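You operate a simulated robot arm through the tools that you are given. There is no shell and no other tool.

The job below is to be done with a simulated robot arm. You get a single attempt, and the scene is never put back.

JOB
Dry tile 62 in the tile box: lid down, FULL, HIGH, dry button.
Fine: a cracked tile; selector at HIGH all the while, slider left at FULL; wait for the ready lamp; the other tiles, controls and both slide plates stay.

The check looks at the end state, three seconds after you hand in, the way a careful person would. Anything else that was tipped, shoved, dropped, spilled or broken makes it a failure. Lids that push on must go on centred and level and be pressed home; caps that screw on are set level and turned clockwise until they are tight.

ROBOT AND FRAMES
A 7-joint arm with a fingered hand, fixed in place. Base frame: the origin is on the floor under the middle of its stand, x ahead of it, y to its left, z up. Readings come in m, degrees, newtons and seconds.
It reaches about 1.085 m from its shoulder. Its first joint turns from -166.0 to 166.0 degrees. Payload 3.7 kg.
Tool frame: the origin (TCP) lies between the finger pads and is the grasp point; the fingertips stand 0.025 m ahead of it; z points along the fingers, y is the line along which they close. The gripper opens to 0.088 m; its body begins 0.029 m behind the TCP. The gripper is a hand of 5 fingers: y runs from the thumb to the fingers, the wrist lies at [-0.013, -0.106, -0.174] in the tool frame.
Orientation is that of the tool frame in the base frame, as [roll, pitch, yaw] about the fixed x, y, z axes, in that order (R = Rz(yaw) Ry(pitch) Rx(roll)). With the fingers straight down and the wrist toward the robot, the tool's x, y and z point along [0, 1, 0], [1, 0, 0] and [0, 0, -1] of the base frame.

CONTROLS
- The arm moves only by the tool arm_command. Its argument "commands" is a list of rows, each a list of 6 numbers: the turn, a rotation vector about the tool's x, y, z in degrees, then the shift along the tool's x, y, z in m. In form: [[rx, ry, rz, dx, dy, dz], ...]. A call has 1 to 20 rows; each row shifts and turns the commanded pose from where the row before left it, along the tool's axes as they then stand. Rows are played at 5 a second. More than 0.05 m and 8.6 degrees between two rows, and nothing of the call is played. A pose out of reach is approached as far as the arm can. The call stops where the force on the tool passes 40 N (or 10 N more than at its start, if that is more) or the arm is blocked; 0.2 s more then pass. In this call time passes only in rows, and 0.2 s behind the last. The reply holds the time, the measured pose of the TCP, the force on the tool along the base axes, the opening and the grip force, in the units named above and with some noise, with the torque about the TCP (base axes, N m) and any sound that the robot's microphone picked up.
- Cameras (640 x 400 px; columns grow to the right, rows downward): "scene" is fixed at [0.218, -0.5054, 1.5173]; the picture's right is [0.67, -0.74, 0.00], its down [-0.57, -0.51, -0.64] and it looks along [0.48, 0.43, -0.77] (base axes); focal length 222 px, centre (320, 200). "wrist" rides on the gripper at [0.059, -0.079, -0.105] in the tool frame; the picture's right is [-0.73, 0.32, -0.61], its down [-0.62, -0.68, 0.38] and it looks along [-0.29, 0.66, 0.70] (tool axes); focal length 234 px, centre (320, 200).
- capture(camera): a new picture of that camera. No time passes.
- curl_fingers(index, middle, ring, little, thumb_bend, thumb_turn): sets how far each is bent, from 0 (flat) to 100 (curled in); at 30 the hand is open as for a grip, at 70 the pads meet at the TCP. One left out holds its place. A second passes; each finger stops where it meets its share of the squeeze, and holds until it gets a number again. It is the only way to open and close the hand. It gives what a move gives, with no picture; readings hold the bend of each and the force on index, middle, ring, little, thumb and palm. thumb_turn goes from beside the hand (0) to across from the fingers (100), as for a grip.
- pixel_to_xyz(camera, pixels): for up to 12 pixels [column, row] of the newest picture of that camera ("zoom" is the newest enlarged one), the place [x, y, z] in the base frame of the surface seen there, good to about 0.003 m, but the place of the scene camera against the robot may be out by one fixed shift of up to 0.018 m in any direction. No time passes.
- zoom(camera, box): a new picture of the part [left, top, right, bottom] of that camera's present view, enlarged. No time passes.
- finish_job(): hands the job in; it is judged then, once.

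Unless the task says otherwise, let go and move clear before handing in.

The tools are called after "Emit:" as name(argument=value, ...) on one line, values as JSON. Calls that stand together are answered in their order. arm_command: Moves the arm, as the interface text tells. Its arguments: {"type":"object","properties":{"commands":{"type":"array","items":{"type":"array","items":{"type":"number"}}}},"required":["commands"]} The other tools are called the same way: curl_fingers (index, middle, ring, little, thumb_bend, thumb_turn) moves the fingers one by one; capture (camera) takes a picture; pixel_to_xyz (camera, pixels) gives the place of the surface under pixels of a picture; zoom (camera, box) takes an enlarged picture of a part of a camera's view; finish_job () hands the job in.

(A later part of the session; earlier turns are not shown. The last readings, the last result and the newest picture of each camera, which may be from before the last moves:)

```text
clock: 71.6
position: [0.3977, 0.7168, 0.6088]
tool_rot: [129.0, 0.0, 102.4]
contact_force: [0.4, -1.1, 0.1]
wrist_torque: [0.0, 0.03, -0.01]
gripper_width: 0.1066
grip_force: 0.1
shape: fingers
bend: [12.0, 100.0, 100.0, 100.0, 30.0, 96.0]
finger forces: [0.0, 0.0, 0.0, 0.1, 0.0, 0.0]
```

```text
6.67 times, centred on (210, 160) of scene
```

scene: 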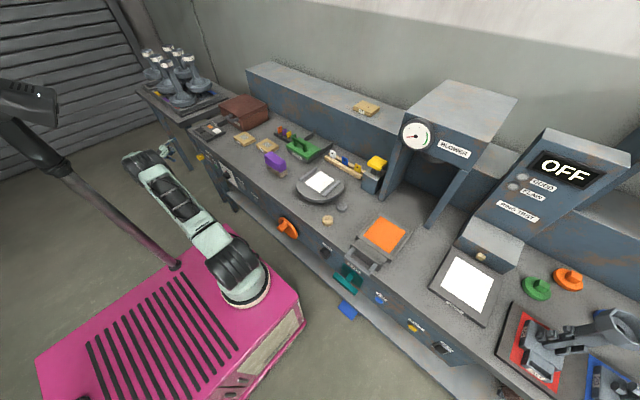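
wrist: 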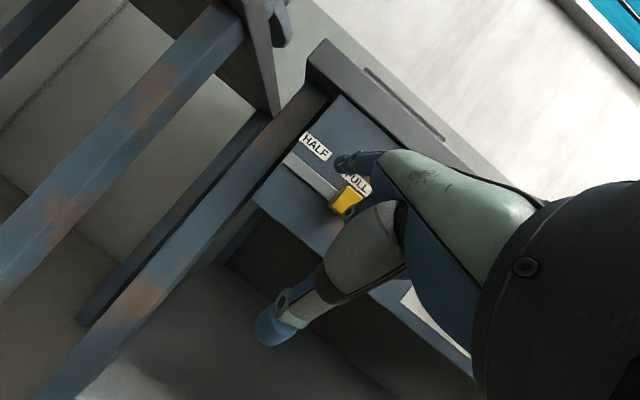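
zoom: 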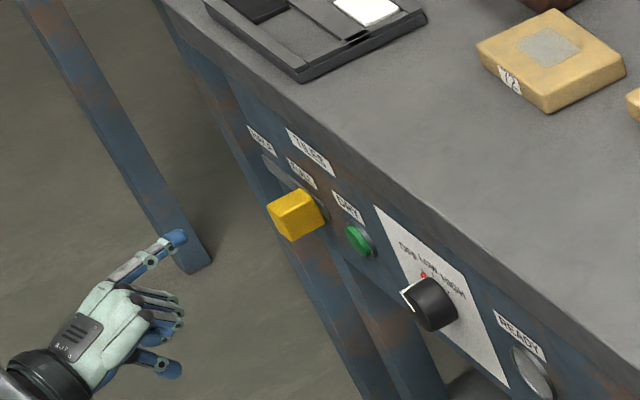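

The slider now sits under the FULL label. Next is the selector: I'll lift clear and reorient the hand step by step (fingers down, yaw 180, then fingers forward) so that I can grip the knob along its axis.

Emit:
arm_command(commands=[[0, 0, 0, -0.015, 0.028, -0.0235], [0, 0, 0, -0.015, 0.028, -0.0235], [0, 0, 0, -0.015, 0.028, -0.0235], [0, 0, 0, -0.015, 0.028, -0.0235], [0, 0, 0, -0.015, 0.028, -0.0235], [0, 0, 0, -0.015, 0.028, -0.0235], [0, 0, 0, -0.015, 0.028, -0.0235], [0, 0, 0, -0.015, 0.028, -0.0235]])

Emit:
arm_command(commands=[[7.3, 0, 0, 0, 0, 0], [7.3, 0, 0, 0, 0, 0], [7.3, 0, 0, 0, 0, 0], [7.3, 0, 0, 0, 0, 0], [7.3, 0, 0, 0, 0, 0], [7.3, 0, 0, 0, 0, 0], [7.3, 0, 0, 0, 0, 0]])

Emit:
capture(camera="scene")

```text
clock: 73.4
position: [0.4184, 0.6001, 0.8963]
tool_rot: [129.2, 0.4, 102.7]
contact_force: [-0.4, 1.5, -2.5]
wrist_torque: [0.0, -0.22, -0.07]
gripper_width: 0.1062
grip_force: 0.0
shape: fingers
bend: [12.0, 100.0, 100.0, 100.0, 30.0, 96.0]
finger forces: [0.0, 0.0, 0.0, 0.1, 0.1, 0.0]
```

```text
clock: 75.0
position: [0.4176, 0.5986, 0.9003]
tool_rot: [-179.9, 0.0, 102.6]
contact_force: [1.1, 0.4, 0.0]
wrist_torque: [-0.02, -0.03, 0.01]
gripper_width: 0.106
grip_force: 0.0
shape: fingers
bend: [12.0, 100.0, 100.0, 100.0, 30.0, 96.0]
finger forces: [0.0, 0.0, 0.1, 0.1, 0.0, 0.0]
```

```text
taken
```

scene: 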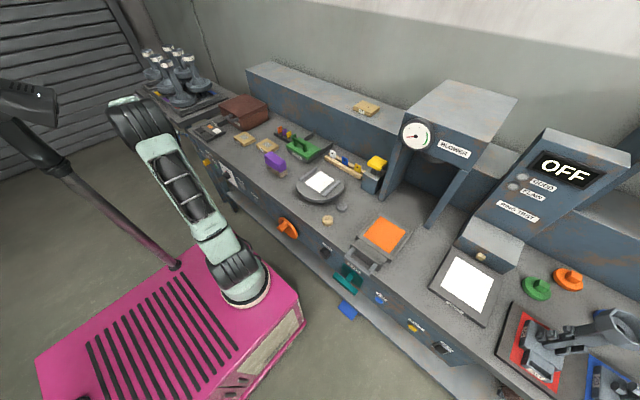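

Fingers are pointing down at yaw 102.6 and the arm is clear. I'll yaw to 180 and then tilt the fingers forward, opening the hand to a jaw.

Emit:
arm_command(commands=[[0, 0, -7.74, 0, 0, 0], [0, 0, -7.74, 0, 0, 0], [0, 0, -7.74, 0, 0, 0], [0, 0, -7.74, 0, 0, 0], [0, 0, -7.74, 0, 0, 0], [0, 0, -7.74, 0, 0, 0], [0, 0, -7.74, 0, 0, 0], [0, 0, -7.74, 0, 0, 0], [0, 0, -7.74, 0, 0, 0], [0, 0, -7.74, 0, 0, 0]])

Emit:
curl_fingers(index=30, middle=30, ring=30, little=30, thumb_bend=30)

Emit:
capture(camera="scene")

```text
clock: 77.2
position: [0.4173, 0.6, 0.9011]
tool_rot: [180.0, 0.0, 180.0]
contact_force: [-0.4, 1.3, -0.8]
wrist_torque: [-0.01, -0.05, -0.02]
gripper_width: 0.106
grip_force: 0.1
shape: fingers
bend: [12.0, 100.0, 100.0, 100.0, 30.0, 96.0]
finger forces: [0.0, 0.1, 0.1, 0.1, 0.1, 0.0]
```

```text
clock: 78.2
position: [0.4185, 0.5999, 0.9]
tool_rot: [-179.9, 0.0, 179.9]
contact_force: [-1.1, -0.7, 0.6]
wrist_torque: [0.04, 0.0, -0.04]
gripper_width: 0.0849
grip_force: 0.0
shape: fingers
bend: [30.0, 30.0, 30.0, 30.0, 30.0, 96.0]
finger forces: [0.0, 0.0, 0.0, 0.1, 0.0, 0.0]
```

```text
taken
```

scene: 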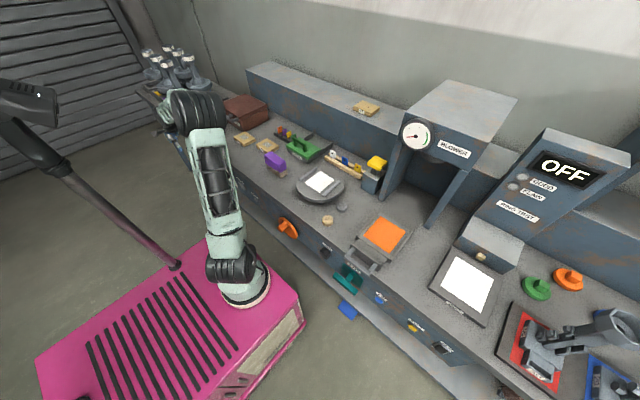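

Still clear. Now I'll tilt the fingers forward by rotating about the tool's y axis, half way first.

Emit:
arm_command(commands=[[0, -7.5, 0, 0, 0, 0], [0, -7.5, 0, 0, 0, 0], [0, -7.5, 0, 0, 0, 0], [0, -7.5, 0, 0, 0, 0], [0, -7.5, 0, 0, 0, 0], [0, -7.5, 0, 0, 0, 0]])

Emit:
capture(camera="scene")

Emit:
capture(camera="wrist")

```text
clock: 79.6
position: [0.4197, 0.5976, 0.8993]
tool_rot: [-180.0, 45.1, 179.9]
contact_force: [-0.1, -0.1, -0.1]
wrist_torque: [-0.02, 0.01, -0.01]
gripper_width: 0.0854
grip_force: 0.1
shape: fingers
bend: [30.0, 30.0, 30.0, 30.0, 30.0, 96.0]
finger forces: [0.0, 0.1, 0.0, 0.1, 0.0, 0.0]
```

```text
taken
```

scene: 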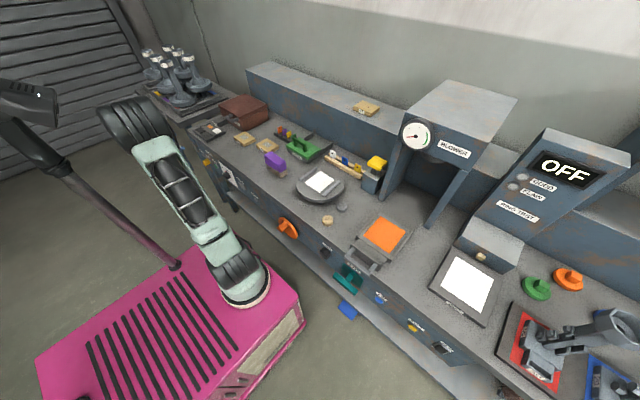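

```text
taken
```

wrist: 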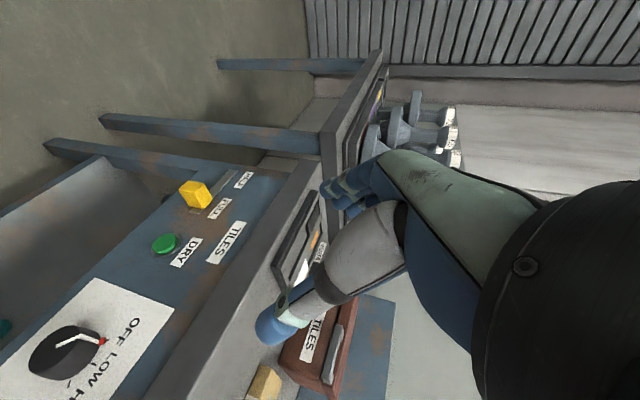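

The hand is tilted 45° and the panel is in view, but the elbow moved toward the mast. I'll measure elbow and mast before continuing.

Emit:
pixel_to_xyz(camera="scene", pixels=[[140, 120], [105, 110], [115, 140], [160, 115], [135, 100], [170, 135], [150, 160], [58, 100], [40, 90], [70, 195]])

Emit:
zoom(camera="scene", box=[0, 60, 240, 240])

```text
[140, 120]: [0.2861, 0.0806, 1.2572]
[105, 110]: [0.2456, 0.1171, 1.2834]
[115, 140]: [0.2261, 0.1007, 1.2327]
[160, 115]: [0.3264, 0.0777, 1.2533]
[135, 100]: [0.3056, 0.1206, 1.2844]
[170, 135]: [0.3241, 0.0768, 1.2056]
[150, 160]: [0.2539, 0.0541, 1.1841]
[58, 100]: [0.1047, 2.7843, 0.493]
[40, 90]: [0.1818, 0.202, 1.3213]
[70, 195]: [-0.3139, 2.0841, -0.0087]
```

```text
2.22 times, centred on (120, 150) of scene
```

zoom: 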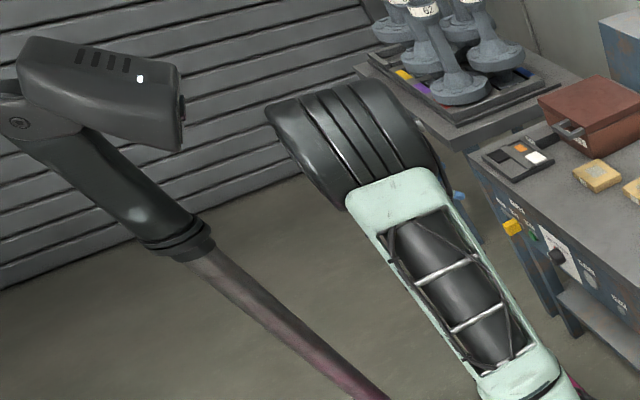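

The elbow is about 6–10 cm from the mast head, so I'll be cautious: first move the hand down toward the selector at this tilt and see where the elbow goes.

Emit:
arm_command(commands=[[0, 0, 0, 0.0212, -0.0178, 0.0259], [0, 0, 0, 0.0212, -0.0178, 0.0259], [0, 0, 0, 0.0212, -0.0178, 0.0259]])

Emit:
zoom(camera="scene", box=[0, 60, 240, 240])

```text
clock: 80.4
position: [0.4255, 0.5485, 0.7986]
tool_rot: [179.9, 45.0, 179.9]
contact_force: [0.7, 0.0, -0.2]
wrist_torque: [0.03, -0.01, -0.03]
gripper_width: 0.0853
grip_force: 0.1
shape: fingers
bend: [30.0, 30.0, 30.0, 30.0, 30.0, 96.0]
finger forces: [0.0, 0.0, 0.0, 0.1, 0.0, 0.0]
```

```text
2.22 times, centred on (120, 150) of scene
```

zoom: 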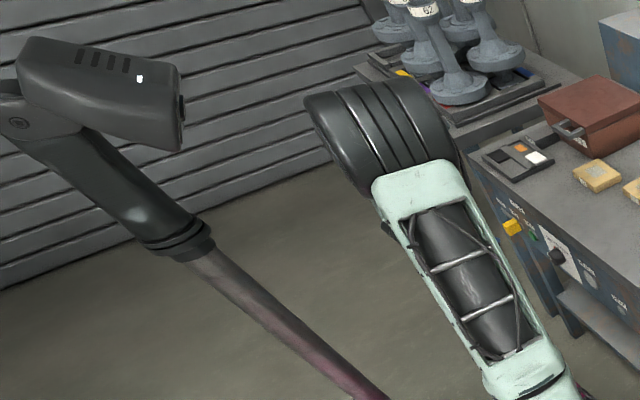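

The elbow moved away from the mast. I'll continue to the pre-grasp height.

Emit:
arm_command(commands=[[0, 0, 0, 0.0212, -0.0178, 0.0259], [0, 0, 0, 0.0212, -0.0178, 0.0259], [0, 0, 0, 0.0212, -0.0178, 0.0259]])

Emit:
arm_command(commands=[[0, -7.5, 0, 0, 0, 0], [0, -7.5, 0, 0, 0, 0], [0, -7.5, 0, 0, 0, 0]])

Emit:
zoom(camera="scene", box=[0, 60, 240, 240])

Emit:
capture(camera="wrist")

```text
clock: 81.2
position: [0.4356, 0.4933, 0.6992]
tool_rot: [179.9, 45.0, 179.9]
contact_force: [-0.1, 1.0, 0.5]
wrist_torque: [-0.01, -0.03, -0.01]
gripper_width: 0.0853
grip_force: 0.1
shape: fingers
bend: [30.0, 30.0, 30.0, 30.0, 30.0, 96.0]
finger forces: [0.0, 0.1, 0.0, 0.1, 0.0, 0.1]
```

```text
clock: 82.0
position: [0.4383, 0.493, 0.7]
tool_rot: [-179.9, 67.7, 179.9]
contact_force: [-1.0, 0.5, 0.0]
wrist_torque: [-0.01, 0.01, -0.02]
gripper_width: 0.0849
grip_force: 0.1
shape: fingers
bend: [30.0, 30.0, 30.0, 30.0, 30.0, 96.0]
finger forces: [0.0, 0.0, 0.0, 0.0, 0.0, 0.0]
```

```text
2.22 times, centred on (120, 150) of scene
```

zoom: 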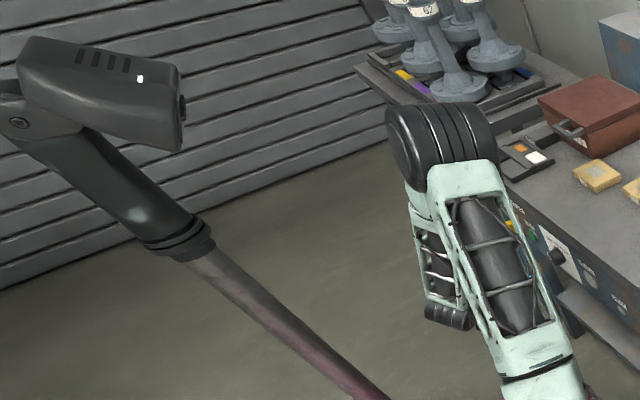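

```text
taken
```

wrist: 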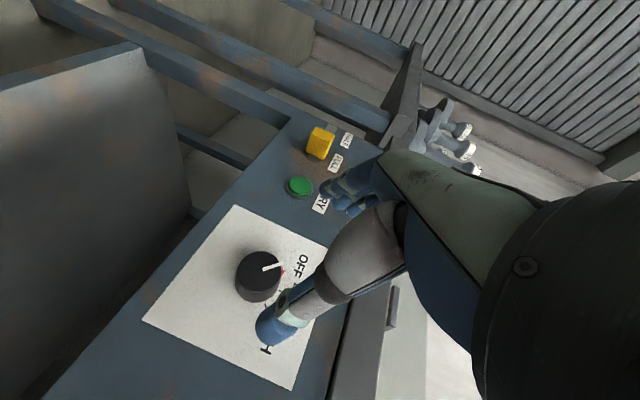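

The elbow is well clear now and the selector knob is in view (258,275). I'll finish the tilt to 90° and check.

Emit:
arm_command(commands=[[0, -7.4, 0, 0, 0, 0], [0, -7.4, 0, 0, 0, 0], [0, -7.4, 0, 0, 0, 0]])

Emit:
capture(camera="scene")

Emit:
capture(camera="wrist")

```text
clock: 82.8
position: [0.4381, 0.4923, 0.7005]
tool_rot: [165.1, 89.7, 165.0]
contact_force: [-0.5, -0.2, -0.5]
wrist_torque: [-0.02, 0.01, -0.01]
gripper_width: 0.0854
grip_force: 0.0
shape: fingers
bend: [30.0, 30.0, 30.0, 30.0, 30.0, 96.0]
finger forces: [0.1, 0.1, 0.0, 0.0, 0.0, 0.0]
```

```text
taken
```

scene: 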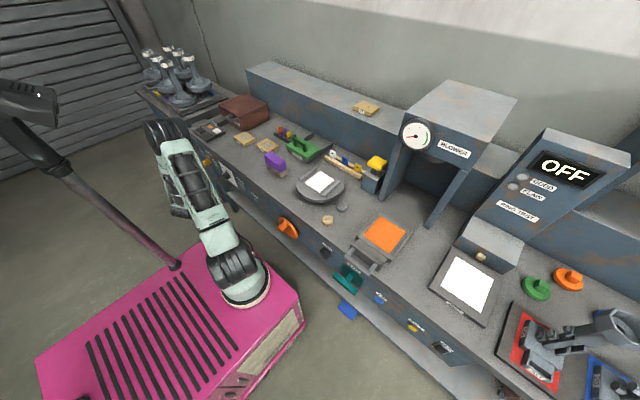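

```text
taken
```

wrist: 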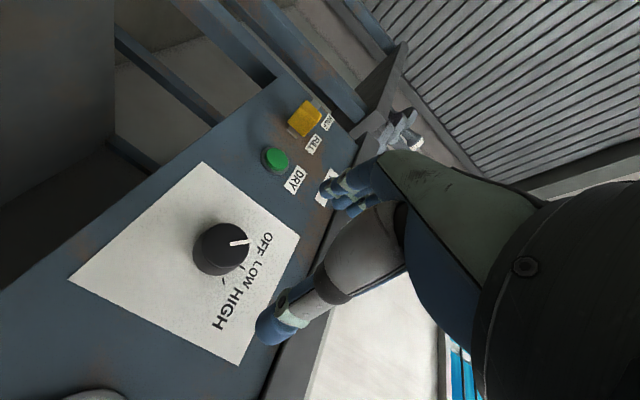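

The hand now points straight at the panel. I'll zoom in on the selector and measure it for the grip.

Emit:
zoom(camera="wrist", box=[160, 190, 300, 300])

```text
3.64 times, centred on (230, 245) of wrist
```

zoom: 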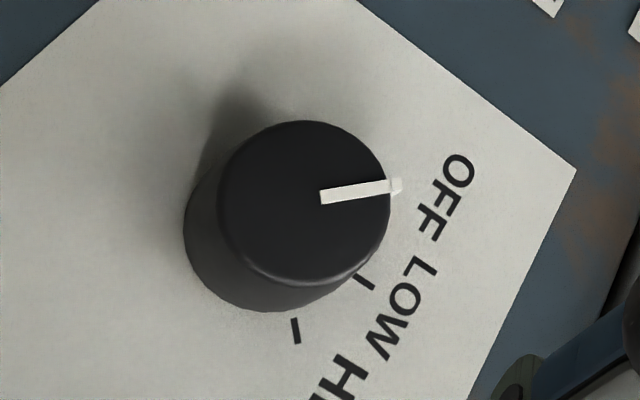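

Emit:
pixel_to_xyz(camera="zoom", pixels=[[305, 200], [300, 125], [225, 205], [385, 205], [300, 275], [324, 197], [385, 186], [365, 282], [296, 330], [250, 150], [360, 250], [160, 250]])

```text
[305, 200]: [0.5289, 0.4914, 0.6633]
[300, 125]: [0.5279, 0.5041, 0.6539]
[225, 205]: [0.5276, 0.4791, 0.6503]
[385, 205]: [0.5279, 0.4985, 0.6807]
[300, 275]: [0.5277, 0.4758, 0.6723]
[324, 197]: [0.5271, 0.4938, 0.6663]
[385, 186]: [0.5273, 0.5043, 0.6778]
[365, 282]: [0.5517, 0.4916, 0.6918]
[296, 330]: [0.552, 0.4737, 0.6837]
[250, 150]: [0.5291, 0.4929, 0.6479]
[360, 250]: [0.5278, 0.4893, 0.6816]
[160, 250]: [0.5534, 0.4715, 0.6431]
```

The knob's centre is (y 0.491, z 0.6645), radius ≈17.5 mm, front x 0.527, panel x 0.553. I'll keep ring and little flat, align the TCP with the axis, and advance to x≈0.519 with index, middle and thumb open around the knob.

Emit:
curl_fingers(index=32, middle=32, ring=5, little=5, thumb_bend=32)

Emit:
arm_command(commands=[[0, 0, 0, 0.018, -0.0006, 0.006], [0, 0, 0, 0.018, -0.0007, 0.006], [0, 0, 0, 0, 0, 0.02], [0, 0, 0, 0, 0, 0.02]])

Emit:
capture(camera="wrist")

Emit:
zoom(camera="scene", box=[170, 130, 270, 210])

```text
clock: 83.8
position: [0.4383, 0.4929, 0.6996]
tool_rot: [174.5, 89.7, 174.4]
contact_force: [-0.2, -0.3, 0.9]
wrist_torque: [0.0, 0.03, 0.02]
gripper_width: 0.0814
grip_force: 0.0
shape: fingers
bend: [32.0, 32.0, 5.0, 5.0, 32.0, 96.0]
finger forces: [0.0, 0.0, 0.1, 0.0, 0.0, 0.1]
```

```text
clock: 84.8
position: [0.4905, 0.4901, 0.6668]
tool_rot: [-167.9, 89.9, -167.9]
contact_force: [-0.1, -0.4, 0.9]
wrist_torque: [0.02, 0.01, 0.0]
gripper_width: 0.0817
grip_force: 0.0
shape: fingers
bend: [32.0, 32.0, 5.0, 5.0, 32.0, 96.0]
finger forces: [0.1, 0.0, 0.0, 0.1, 0.1, 0.0]
```

```text
taken
```

wrist: 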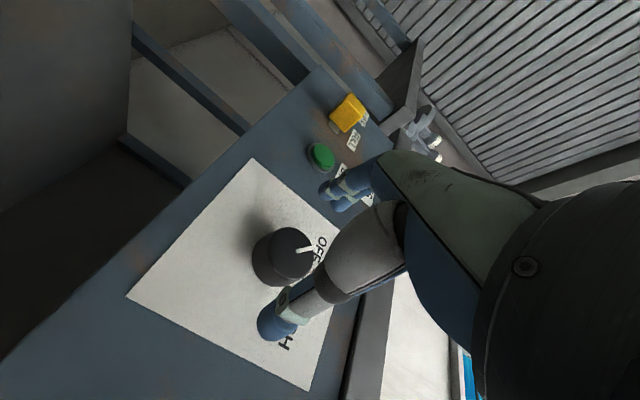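

```text
5.00 times, centred on (220, 170) of scene
```

zoom: 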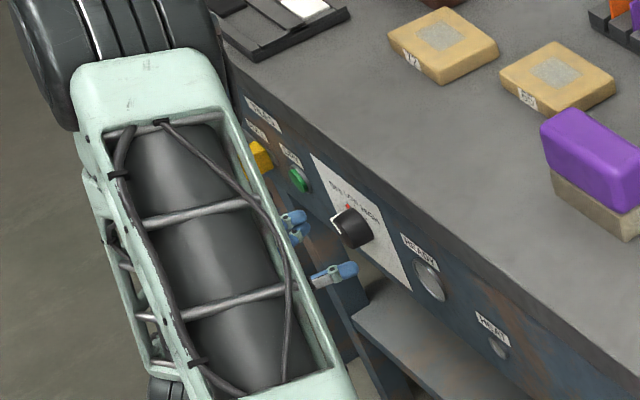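

TCP is within 2 mm of the knob axis. I'll advance the remaining ~28 mm with a small correction, watching force.

Emit:
arm_command(commands=[[0, 0, 0, 0.0012, 0.0005, 0.01], [0, 0, 0, 0.0011, 0.0005, 0.01], [0, 0, 0, 0, 0, 0.0085]])

Emit:
capture(camera="wrist")

Emit:
zoom(camera="wrist", box=[220, 140, 420, 360])

```text
clock: 85.6
position: [0.5184, 0.4914, 0.662]
tool_rot: [-157.9, 89.8, -157.9]
contact_force: [-0.8, 0.6, -0.7]
wrist_torque: [0.02, -0.03, -0.01]
gripper_width: 0.0814
grip_force: 0.0
shape: fingers
bend: [32.0, 32.0, 5.0, 5.0, 32.0, 96.0]
finger forces: [0.1, 0.0, 0.0, 0.1, 0.0, 0.0]
```

```text
taken
```

wrist: 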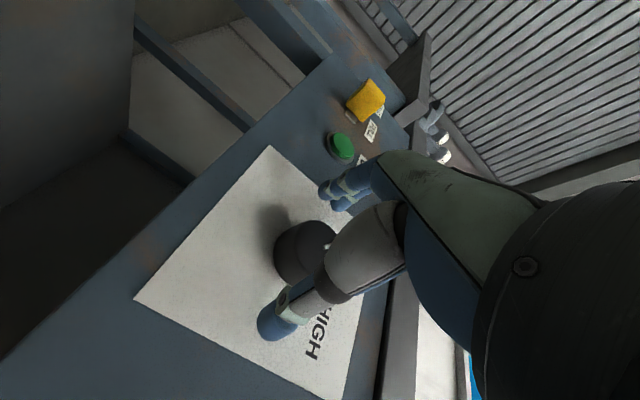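

```text
1.82 times, centred on (320, 250) of wrist
```

zoom: 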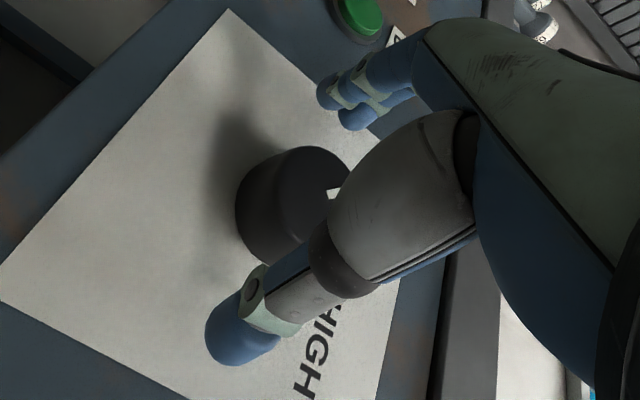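

The knob sits midway between fingertips and thumb tip. I'll close index, middle and thumb progressively.

Emit:
curl_fingers(index=50, middle=50, thumb_bend=50)

Emit:
curl_fingers(index=60, middle=60, thumb_bend=60)

Emit:
capture(camera="wrist")

Emit:
zoom(camera="wrist", box=[220, 140, 420, 360])

```text
clock: 86.6
position: [0.5182, 0.4919, 0.6614]
tool_rot: [-178.5, 89.7, -178.5]
contact_force: [0.1, -1.2, 0.6]
wrist_torque: [0.02, 0.01, 0.0]
gripper_width: 0.0423
grip_force: 0.0
shape: fingers
bend: [50.0, 50.0, 5.0, 5.0, 50.0, 98.0]
finger forces: [0.1, 0.1, 0.1, 0.1, 0.0, 0.0]
```

```text
clock: 87.6
position: [0.5188, 0.4919, 0.6612]
tool_rot: [-154.6, 89.8, -154.7]
contact_force: [0.0, 0.6, 0.4]
wrist_torque: [-0.01, 0.0, 0.02]
gripper_width: 0.0317
grip_force: 4.4
shape: fingers
bend: [56.0, 56.0, 5.0, 5.0, 54.0, 98.0]
finger forces: [2.0, 2.7, 0.0, 0.1, 3.9, 0.0]
```

```text
taken
```

wrist: 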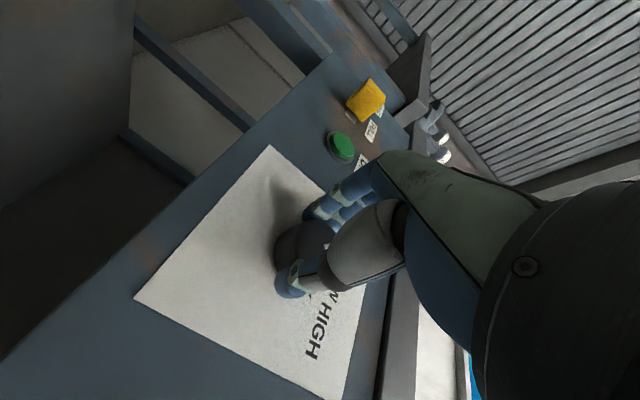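

```text
1.82 times, centred on (320, 250) of wrist
```

zoom: 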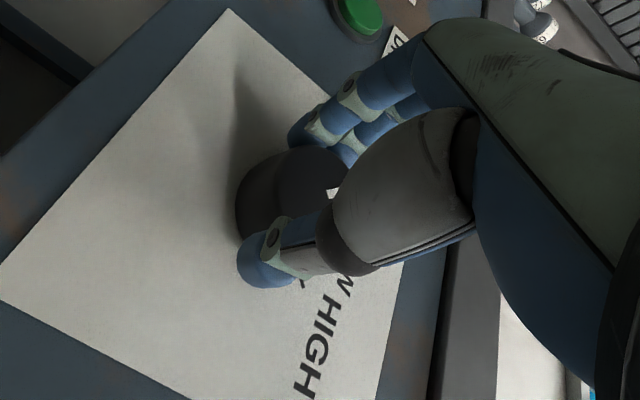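

The grip is balanced on the knob (2–4 N each). I'll squeeze a bit more and then try a first 15° of clockwise turn.

Emit:
curl_fingers(index=68, middle=68, thumb_bend=68)

Emit:
arm_command(commands=[[0, 0, 5, 0, 0, 0], [0, 0, 5, 0, 0, 0], [0, 0, 5, 0, 0, 0]])

Emit:
capture(camera="wrist")

Emit:
zoom(camera="scene", box=[200, 145, 260, 195])

```text
clock: 88.6
position: [0.5184, 0.492, 0.6615]
tool_rot: [-155.8, 89.8, -155.9]
contact_force: [-1.3, 5.8, -1.0]
wrist_torque: [0.0, 0.01, 0.16]
gripper_width: 0.0296
grip_force: 10.7
shape: fingers
bend: [57.0, 59.0, 5.0, 5.0, 56.0, 98.0]
finger forces: [5.8, 7.6, 0.0, 0.0, 8.4, 0.1]
```

```text
clock: 89.4
position: [0.5187, 0.4924, 0.6616]
tool_rot: [91.1, 74.9, 91.0]
contact_force: [-1.9, 9.9, -1.5]
wrist_torque: [-0.08, -0.01, 0.3]
gripper_width: 0.0293
grip_force: 12.4
shape: fingers
bend: [56.0, 58.0, 5.0, 5.0, 57.0, 99.0]
finger forces: [7.4, 9.1, 0.0, 0.1, 7.5, 0.1]
```

```text
taken
```

wrist: 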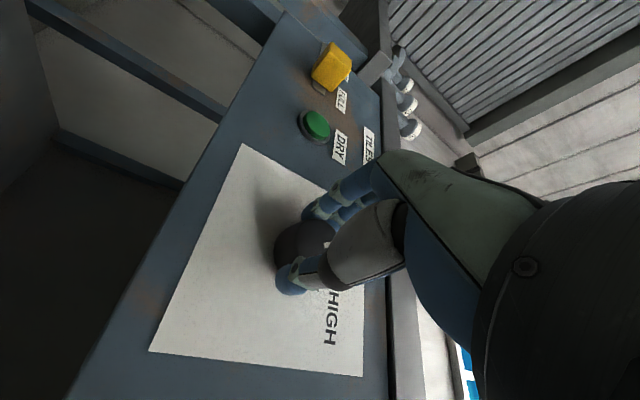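

```text
8.00 times, centred on (230, 170) of scene
```

zoom: 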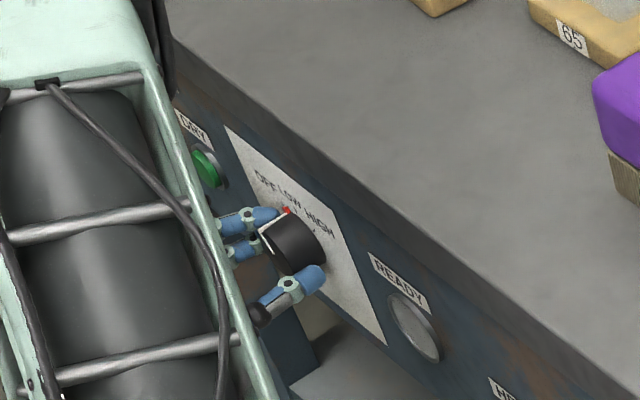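

The hand has turned 15° with ~8 N grip. I can't yet see if the knob followed; I'll measure the red tip's position in this zoom.

Emit:
pixel_to_xyz(camera="zoom", pixels=[[287, 212], [280, 222], [265, 235], [262, 195], [255, 180]])

Emit:
zoom(camera="scene", box=[215, 160, 240, 180])

```text
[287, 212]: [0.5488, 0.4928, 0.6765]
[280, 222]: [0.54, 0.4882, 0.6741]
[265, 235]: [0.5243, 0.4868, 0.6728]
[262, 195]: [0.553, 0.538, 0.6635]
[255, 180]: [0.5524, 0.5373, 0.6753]
```

```text
16.00 times, centred on (228, 170) of scene
```

zoom: 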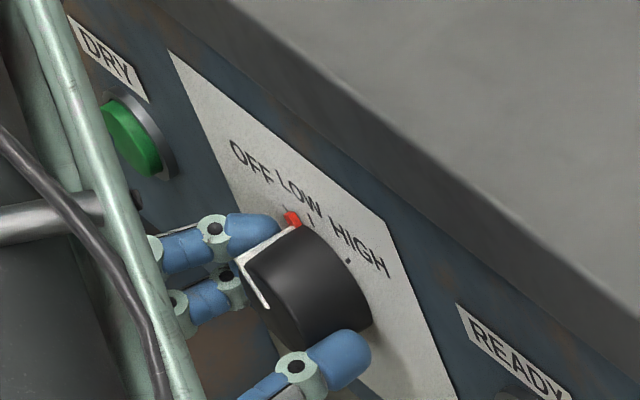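

The red tip has moved off the OFF tick toward LOW, so the knob follows the hand. I'll continue turning 30° more.

Emit:
arm_command(commands=[[0, 0, 5, 0, 0, 0], [0, 0, 5, 0, 0, 0], [0, 0, 5, 0, 0, 0], [0, 0, 5, 0, 0, 0], [0, 0, 5, 0, 0, 0], [0, 0, 5, 0, 0, 0]])

Emit:
zoom(camera="scene", box=[215, 160, 240, 180])

Emit:
capture(camera="scene")

```text
clock: 90.8
position: [0.5186, 0.4918, 0.662]
tool_rot: [90.3, 44.9, 90.1]
contact_force: [-1.4, 10.2, 8.3]
wrist_torque: [-0.06, -0.25, 0.29]
gripper_width: 0.0293
grip_force: 12.5
shape: fingers
bend: [55.0, 57.0, 5.0, 5.0, 58.0, 99.0]
finger forces: [8.3, 10.2, 0.1, 0.0, 6.1, 0.0]
```

```text
16.00 times, centred on (228, 170) of scene
```

zoom: 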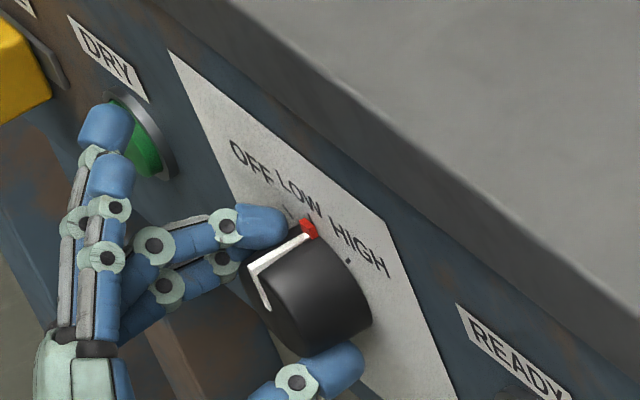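

```text
taken
```

scene: 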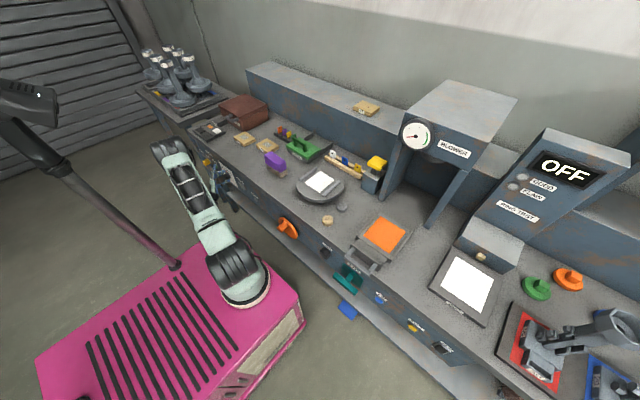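

The pointer is now at LOW. I'll continue the remaining 45° toward HIGH in two parts.

Emit:
arm_command(commands=[[0, 0, 5, 0, 0, 0], [0, 0, 5, 0, 0, 0], [0, 0, 5, 0, 0, 0], [0, 0, 5, 0, 0, 0], [0, 0, 5, 0, 0, 0]])

Emit:
zoom(camera="scene", box=[215, 160, 240, 180])

Emit:
capture(camera="scene")

```text
clock: 92.0
position: [0.5174, 0.4908, 0.662]
tool_rot: [90.3, 19.9, 90.2]
contact_force: [-1.4, 9.9, 9.3]
wrist_torque: [-0.07, -0.31, 0.23]
gripper_width: 0.029
grip_force: 13.0
shape: fingers
bend: [54.0, 57.0, 5.0, 5.0, 59.0, 98.0]
finger forces: [9.6, 9.0, 0.0, 0.1, 6.6, 0.0]
```

```text
16.00 times, centred on (228, 170) of scene
```

zoom: 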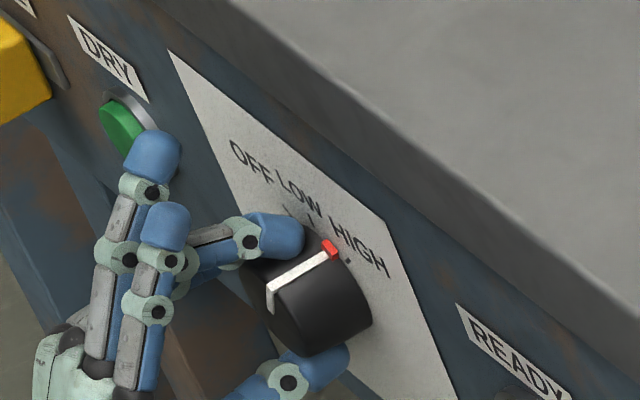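

```text
taken
```

scene: 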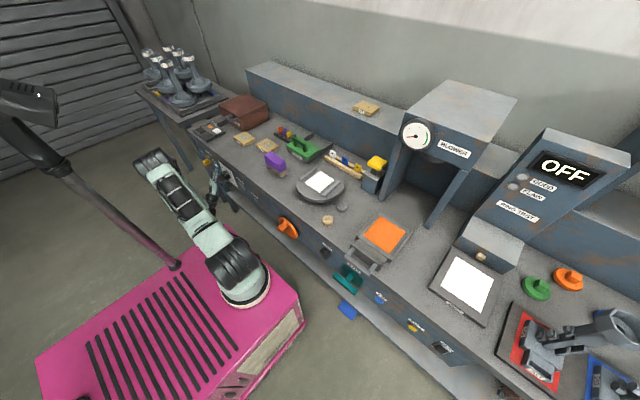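

The red tip is almost at the HIGH tick. I'll turn the last 20°.

Emit:
arm_command(commands=[[0, 0, 5, 0, 0, 0], [0, 0, 5, 0, 0, 0], [0, 0, 5, 0, 0, 0], [0, 0, 5, 0, 0, 0]])

Emit:
zoom(camera="scene", box=[215, 160, 240, 180])

Emit:
capture(camera="scene")

```text
clock: 93.0
position: [0.5189, 0.4918, 0.6627]
tool_rot: [90.2, -0.1, 90.0]
contact_force: [-3.0, 13.3, 12.6]
wrist_torque: [-0.28, -0.47, 0.25]
gripper_width: 0.0295
grip_force: 14.6
shape: fingers
bend: [53.0, 56.0, 5.0, 5.0, 60.0, 98.0]
finger forces: [11.6, 10.3, 0.0, 0.1, 6.8, 0.1]
```

```text
16.00 times, centred on (228, 170) of scene
```

zoom: 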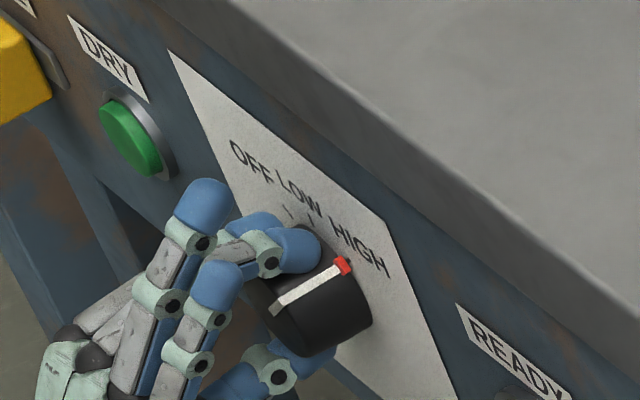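

```text
taken
```

scene: 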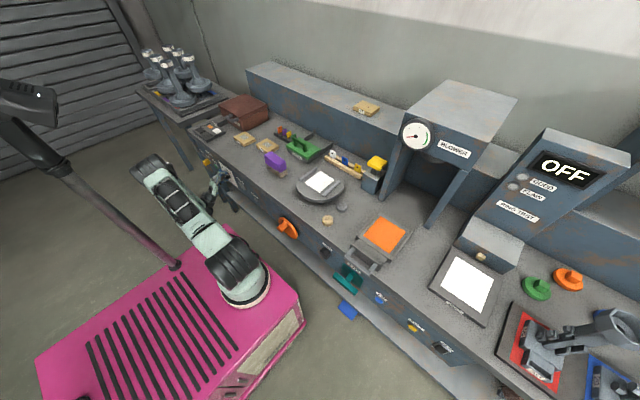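

The torque rose to −0.28 N·m, and the red tip covers the HIGH tick, so the selector is at its HIGH stop. I'll open the grip and check the pointer before backing away.

Emit:
curl_fingers(index=46, middle=46, thumb_bend=46)

Emit:
curl_fingers(index=32, middle=32, thumb_bend=30)

Emit:
zoom(camera="scene", box=[215, 160, 240, 180])

```text
clock: 94.0
position: [0.519, 0.4922, 0.6617]
tool_rot: [90.3, 0.0, 89.9]
contact_force: [0.4, 0.1, 0.4]
wrist_torque: [-0.01, -0.01, -0.01]
gripper_width: 0.0499
grip_force: 0.0
shape: fingers
bend: [46.0, 46.0, 5.0, 5.0, 46.0, 98.0]
finger forces: [0.0, 0.0, 0.0, 0.0, 0.0, 0.0]
```

```text
clock: 95.0
position: [0.5175, 0.4916, 0.662]
tool_rot: [90.3, 0.0, 89.9]
contact_force: [-0.5, 0.5, 0.4]
wrist_torque: [0.03, 0.03, 0.0]
gripper_width: 0.0822
grip_force: 0.0
shape: fingers
bend: [32.0, 32.0, 5.0, 5.0, 30.0, 96.0]
finger forces: [0.0, 0.0, 0.1, 0.1, 0.1, 0.0]
```

```text
16.00 times, centred on (228, 170) of scene
```

zoom: 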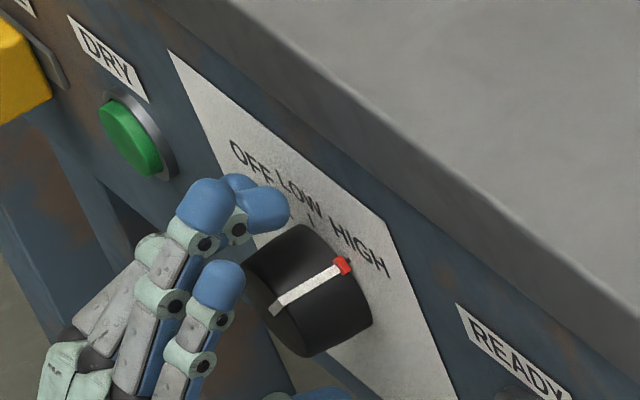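

The pointer stays at HIGH after release. I'll back straight away from the knob and then shape the hand for pressing the DRY button.

Emit:
arm_command(commands=[[0, 0, 0, 0, 0, -0.02], [0, 0, 0, 0, 0, -0.03], [0, 0, 0, 0, 0, -0.04], [0, 0, 0, 0, 0, -0.03]])

Emit:
zoom(camera="scene", box=[190, 140, 270, 200])

Emit:
capture(camera="wrist")

```text
clock: 96.0
position: [0.3986, 0.4936, 0.6631]
tool_rot: [90.3, 0.0, 89.7]
contact_force: [0.4, -0.4, -0.6]
wrist_torque: [0.02, 0.02, -0.01]
gripper_width: 0.0823
grip_force: 0.0
shape: fingers
bend: [32.0, 32.0, 5.0, 5.0, 30.0, 96.0]
finger forces: [0.0, 0.0, 0.0, 0.0, 0.1, 0.0]
```

```text
6.67 times, centred on (230, 170) of scene
```

zoom: 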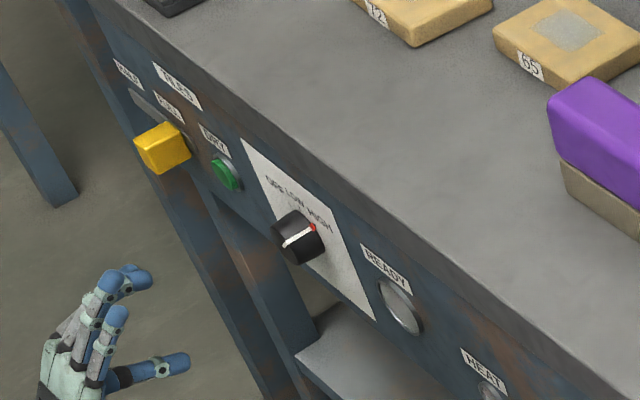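

```text
taken
```

wrist: 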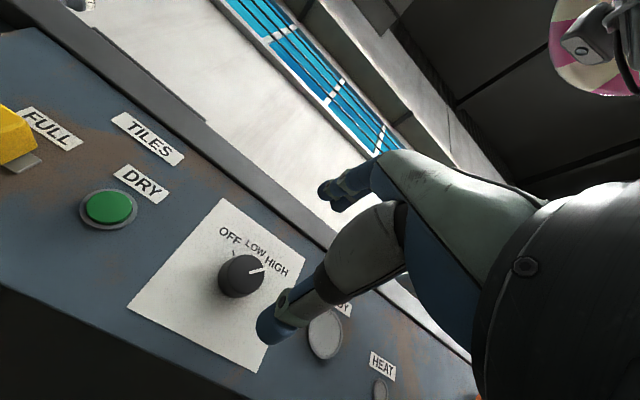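

The slider is at FULL and the selector at HIGH. I'll switch to the pointing hand, tilt back to 51°, and move in front of the DRY button (measured at about (0.545, 0.625, 0.657)).

Emit:
pixel_to_xyz(camera="wrist", pixels=[[108, 208], [100, 200], [120, 215], [85, 205], [325, 335], [240, 275], [262, 270], [380, 390], [15, 140], [135, 200]])

Emit:
curl_fingers(index=12, middle=60, ring=60, little=60)

Emit:
curl_fingers(middle=100, ring=100, little=100)

Emit:
arm_command(commands=[[7.8, 0, 0, 0, 0, 0], [7.8, 0, 0, 0, 0, 0], [7.8, 0, 0, 0, 0, 0], [7.8, 0, 0, 0, 0, 0], [7.8, 0, 0, 0, 0, 0]])

Emit:
capture(camera="wrist")

```text
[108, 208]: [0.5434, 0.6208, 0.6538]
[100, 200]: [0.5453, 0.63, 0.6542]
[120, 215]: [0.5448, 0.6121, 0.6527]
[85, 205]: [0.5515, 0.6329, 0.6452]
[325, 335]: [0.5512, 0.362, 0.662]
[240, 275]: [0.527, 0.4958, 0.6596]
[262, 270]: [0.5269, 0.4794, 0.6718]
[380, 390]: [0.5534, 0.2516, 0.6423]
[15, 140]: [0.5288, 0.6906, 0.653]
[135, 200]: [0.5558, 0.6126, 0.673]
```

```text
clock: 97.0
position: [0.3975, 0.4936, 0.6648]
tool_rot: [90.3, 0.0, 89.9]
contact_force: [0.0, 0.7, 0.2]
wrist_torque: [0.0, -0.01, -0.01]
gripper_width: 0.1056
grip_force: 0.1
shape: fingers
bend: [12.0, 60.0, 60.0, 60.0, 30.0, 96.0]
finger forces: [0.0, 0.0, 0.0, 0.1, 0.0, 0.0]
```

```text
clock: 98.0
position: [0.3982, 0.492, 0.6641]
tool_rot: [90.3, 0.0, 89.8]
contact_force: [0.1, 0.6, -0.7]
wrist_torque: [0.0, 0.01, -0.01]
gripper_width: 0.1055
grip_force: 0.1
shape: fingers
bend: [12.0, 100.0, 100.0, 100.0, 30.0, 96.0]
finger forces: [0.0, 0.0, 0.0, 0.1, 0.0, 0.0]
```

```text
clock: 99.2
position: [0.3978, 0.4935, 0.6614]
tool_rot: [129.4, 0.1, 89.9]
contact_force: [0.2, 0.7, 0.1]
wrist_torque: [0.0, -0.02, -0.03]
gripper_width: 0.1059
grip_force: 0.0
shape: fingers
bend: [12.0, 100.0, 100.0, 100.0, 30.0, 96.0]
finger forces: [0.0, 0.0, 0.1, 0.1, 0.1, 0.0]
```

```text
taken
```

wrist: 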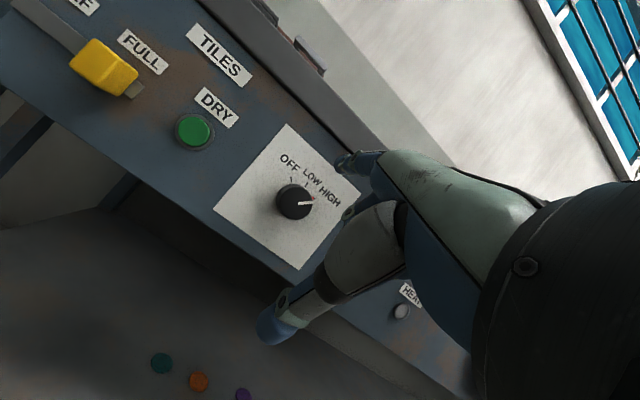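

I'll measure the index fingertip now relative to the TCP, then move in front of the button.

Emit:
pixel_to_xyz(camera="wrist", pixels=[[337, 163], [340, 168], [345, 160], [350, 165], [195, 130], [185, 122], [205, 140]])

Emit:
arm_command(commands=[[0, 0, 0, 0.0308, -0.0035, 0.0161], [0, 0, 0, 0.0308, -0.0035, 0.0161], [0, 0, 0, 0.0308, -0.0035, 0.0161], [0, 0, 0, 0.0308, -0.0035, 0.0161]])

Emit:
capture(camera="wrist")

Emit:
zoom(camera="scene", box=[180, 140, 250, 195])

```text
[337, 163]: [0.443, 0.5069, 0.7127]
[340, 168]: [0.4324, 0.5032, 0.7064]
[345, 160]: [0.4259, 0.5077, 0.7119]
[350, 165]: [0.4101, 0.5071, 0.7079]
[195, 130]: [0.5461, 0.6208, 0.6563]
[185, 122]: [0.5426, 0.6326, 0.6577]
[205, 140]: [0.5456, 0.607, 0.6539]
```

```text
clock: 100.2
position: [0.4385, 0.6163, 0.6103]
tool_rot: [129.3, 0.0, 89.8]
contact_force: [0.4, -0.4, 0.4]
wrist_torque: [-0.01, 0.0, -0.01]
gripper_width: 0.1057
grip_force: 0.2
shape: fingers
bend: [12.0, 100.0, 100.0, 100.0, 30.0, 96.0]
finger forces: [0.0, 0.0, 0.1, 0.0, 0.1, 0.0]
```

```text
taken
```

wrist: 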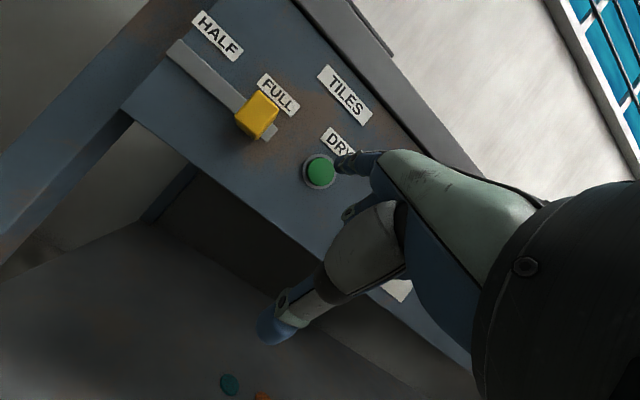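

```text
7.27 times, centred on (215, 168) of scene
```

zoom: 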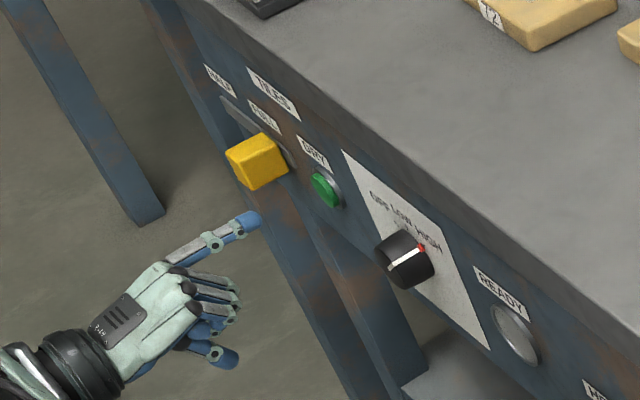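

The index is aligned with the DRY button (tip ≈ (0.488, 0.623, 0.658), button (0.545, 0.621, 0.656)). I'll advance 42 mm, then press slowly.

Emit:
arm_command(commands=[[0, 0, 0, 0, 0.0089, 0.0108], [0, 0, 0, 0, 0.0089, 0.0108], [0, 0, 0, 0, 0.0089, 0.0108]])

Emit:
zoom(camera="scene", box=[195, 145, 235, 180])

Emit:
capture(camera="wrist")

```text
clock: 101.0
position: [0.4823, 0.6137, 0.6101]
tool_rot: [129.3, 0.0, 89.9]
contact_force: [0.5, -0.2, -0.4]
wrist_torque: [-0.03, -0.01, 0.0]
gripper_width: 0.1056
grip_force: 0.0
shape: fingers
bend: [12.0, 100.0, 100.0, 100.0, 30.0, 96.0]
finger forces: [0.1, 0.0, 0.1, 0.0, 0.1, 0.0]
```

```text
11.43 times, centred on (215, 162) of scene
```

zoom: 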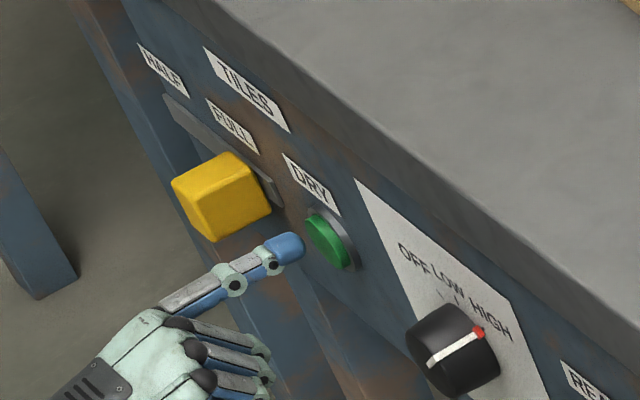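

```text
taken
```

wrist: 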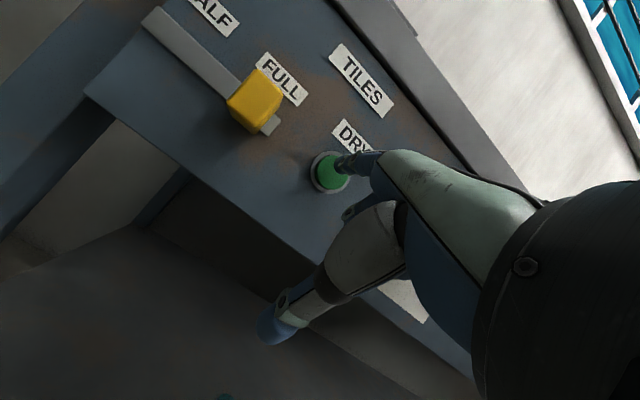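

The fingertip is right in front of the button, aligned. I'll press in 3 mm steps.

Emit:
arm_command(commands=[[0, 0, 0, 0, 0.0019, 0.0023], [0, 0, 0, 0, 0.0019, 0.0023], [0, 0, 0, 0, 0.0019, 0.0023], [0, 0, 0, 0, 0.0019, 0.0023], [0, 0, 0, 0, 0.0019, 0.0023]])

Emit:
zoom(camera="scene", box=[195, 145, 235, 180])

```text
clock: 102.2
position: [0.4939, 0.6137, 0.61]
tool_rot: [129.3, 0.0, 90.0]
contact_force: [-5.7, 0.1, -0.5]
wrist_torque: [-0.02, -0.24, 0.04]
gripper_width: 0.1057
grip_force: 2.6
shape: fingers
bend: [12.0, 100.0, 100.0, 100.0, 30.0, 96.0]
finger forces: [5.3, 0.0, 0.1, 0.1, 0.0, 0.1]
heard: click
```

```text
11.43 times, centred on (215, 162) of scene
```

zoom: 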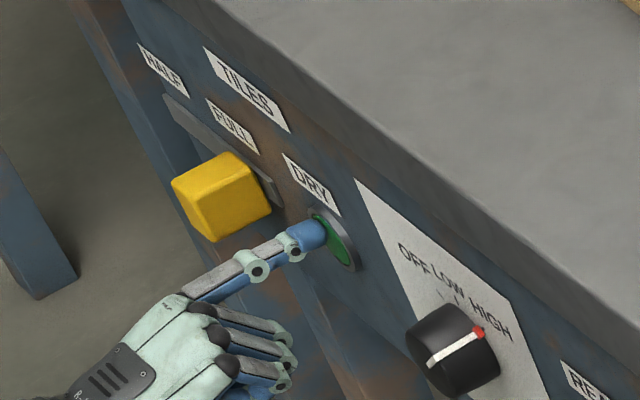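

A click was heard with 5–6 N on the button, so DRY has been pressed. I'll withdraw and look at the HEAT and READY lamps.

Emit:
arm_command(commands=[[0, 0, 0, 0, -0.0064, -0.0077], [0, 0, 0, 0, -0.0127, -0.0155], [0, 0, 0, 0, -0.0191, -0.0232], [0, 0, 0, 0, -0.0191, -0.0232]])

Emit:
capture(camera="scene")

Emit:
zoom(camera="scene", box=[185, 140, 275, 210])

```text
clock: 103.2
position: [0.4071, 0.6145, 0.6102]
tool_rot: [129.3, 0.0, 89.8]
contact_force: [0.4, 0.4, 0.4]
wrist_torque: [0.0, 0.0, -0.03]
gripper_width: 0.1057
grip_force: 0.0
shape: fingers
bend: [12.0, 100.0, 100.0, 100.0, 30.0, 96.0]
finger forces: [0.0, 0.0, 0.0, 0.1, 0.1, 0.2]
```

```text
taken
```

scene: 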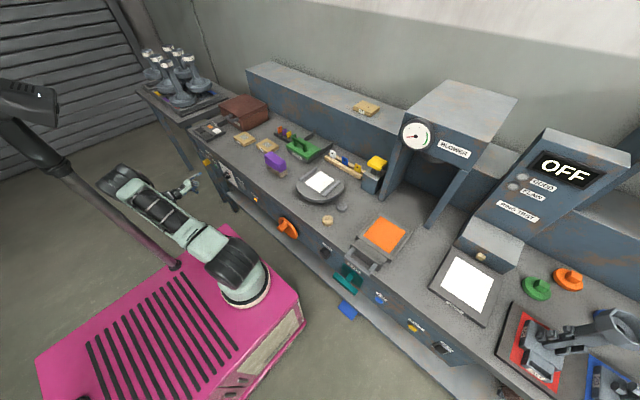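

```text
5.71 times, centred on (230, 175) of scene
```

zoom: 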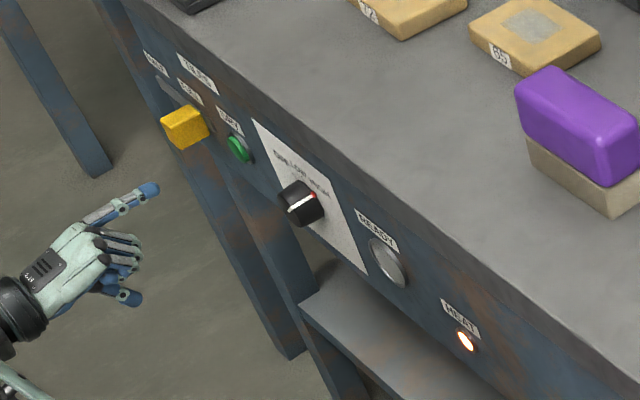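

The HEAT lamp is lit (465,341 in the zoom), so drying is running; READY is still dark. The elbow looks close to the mast in this view, so I'll check its distance before any further motion.

Emit:
pixel_to_xyz(camera="scene", pixels=[[110, 175], [125, 190], [105, 185], [115, 195], [140, 205], [95, 210], [85, 200], [120, 230], [130, 175], [150, 190]])

Emit:
zoom(camera="scene", box=[60, 140, 260, 290])

```text
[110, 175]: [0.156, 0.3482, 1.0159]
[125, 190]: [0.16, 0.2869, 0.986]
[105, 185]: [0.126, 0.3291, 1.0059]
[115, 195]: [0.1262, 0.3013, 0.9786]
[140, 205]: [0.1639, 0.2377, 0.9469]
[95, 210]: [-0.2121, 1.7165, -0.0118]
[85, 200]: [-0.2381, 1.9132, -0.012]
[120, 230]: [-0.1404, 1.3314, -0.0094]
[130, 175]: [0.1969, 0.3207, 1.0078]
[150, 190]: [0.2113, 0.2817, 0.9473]
```

```text
2.67 times, centred on (160, 215) of scene
```

zoom: 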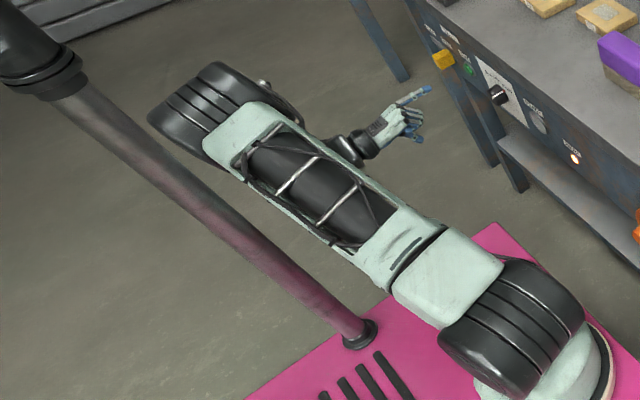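

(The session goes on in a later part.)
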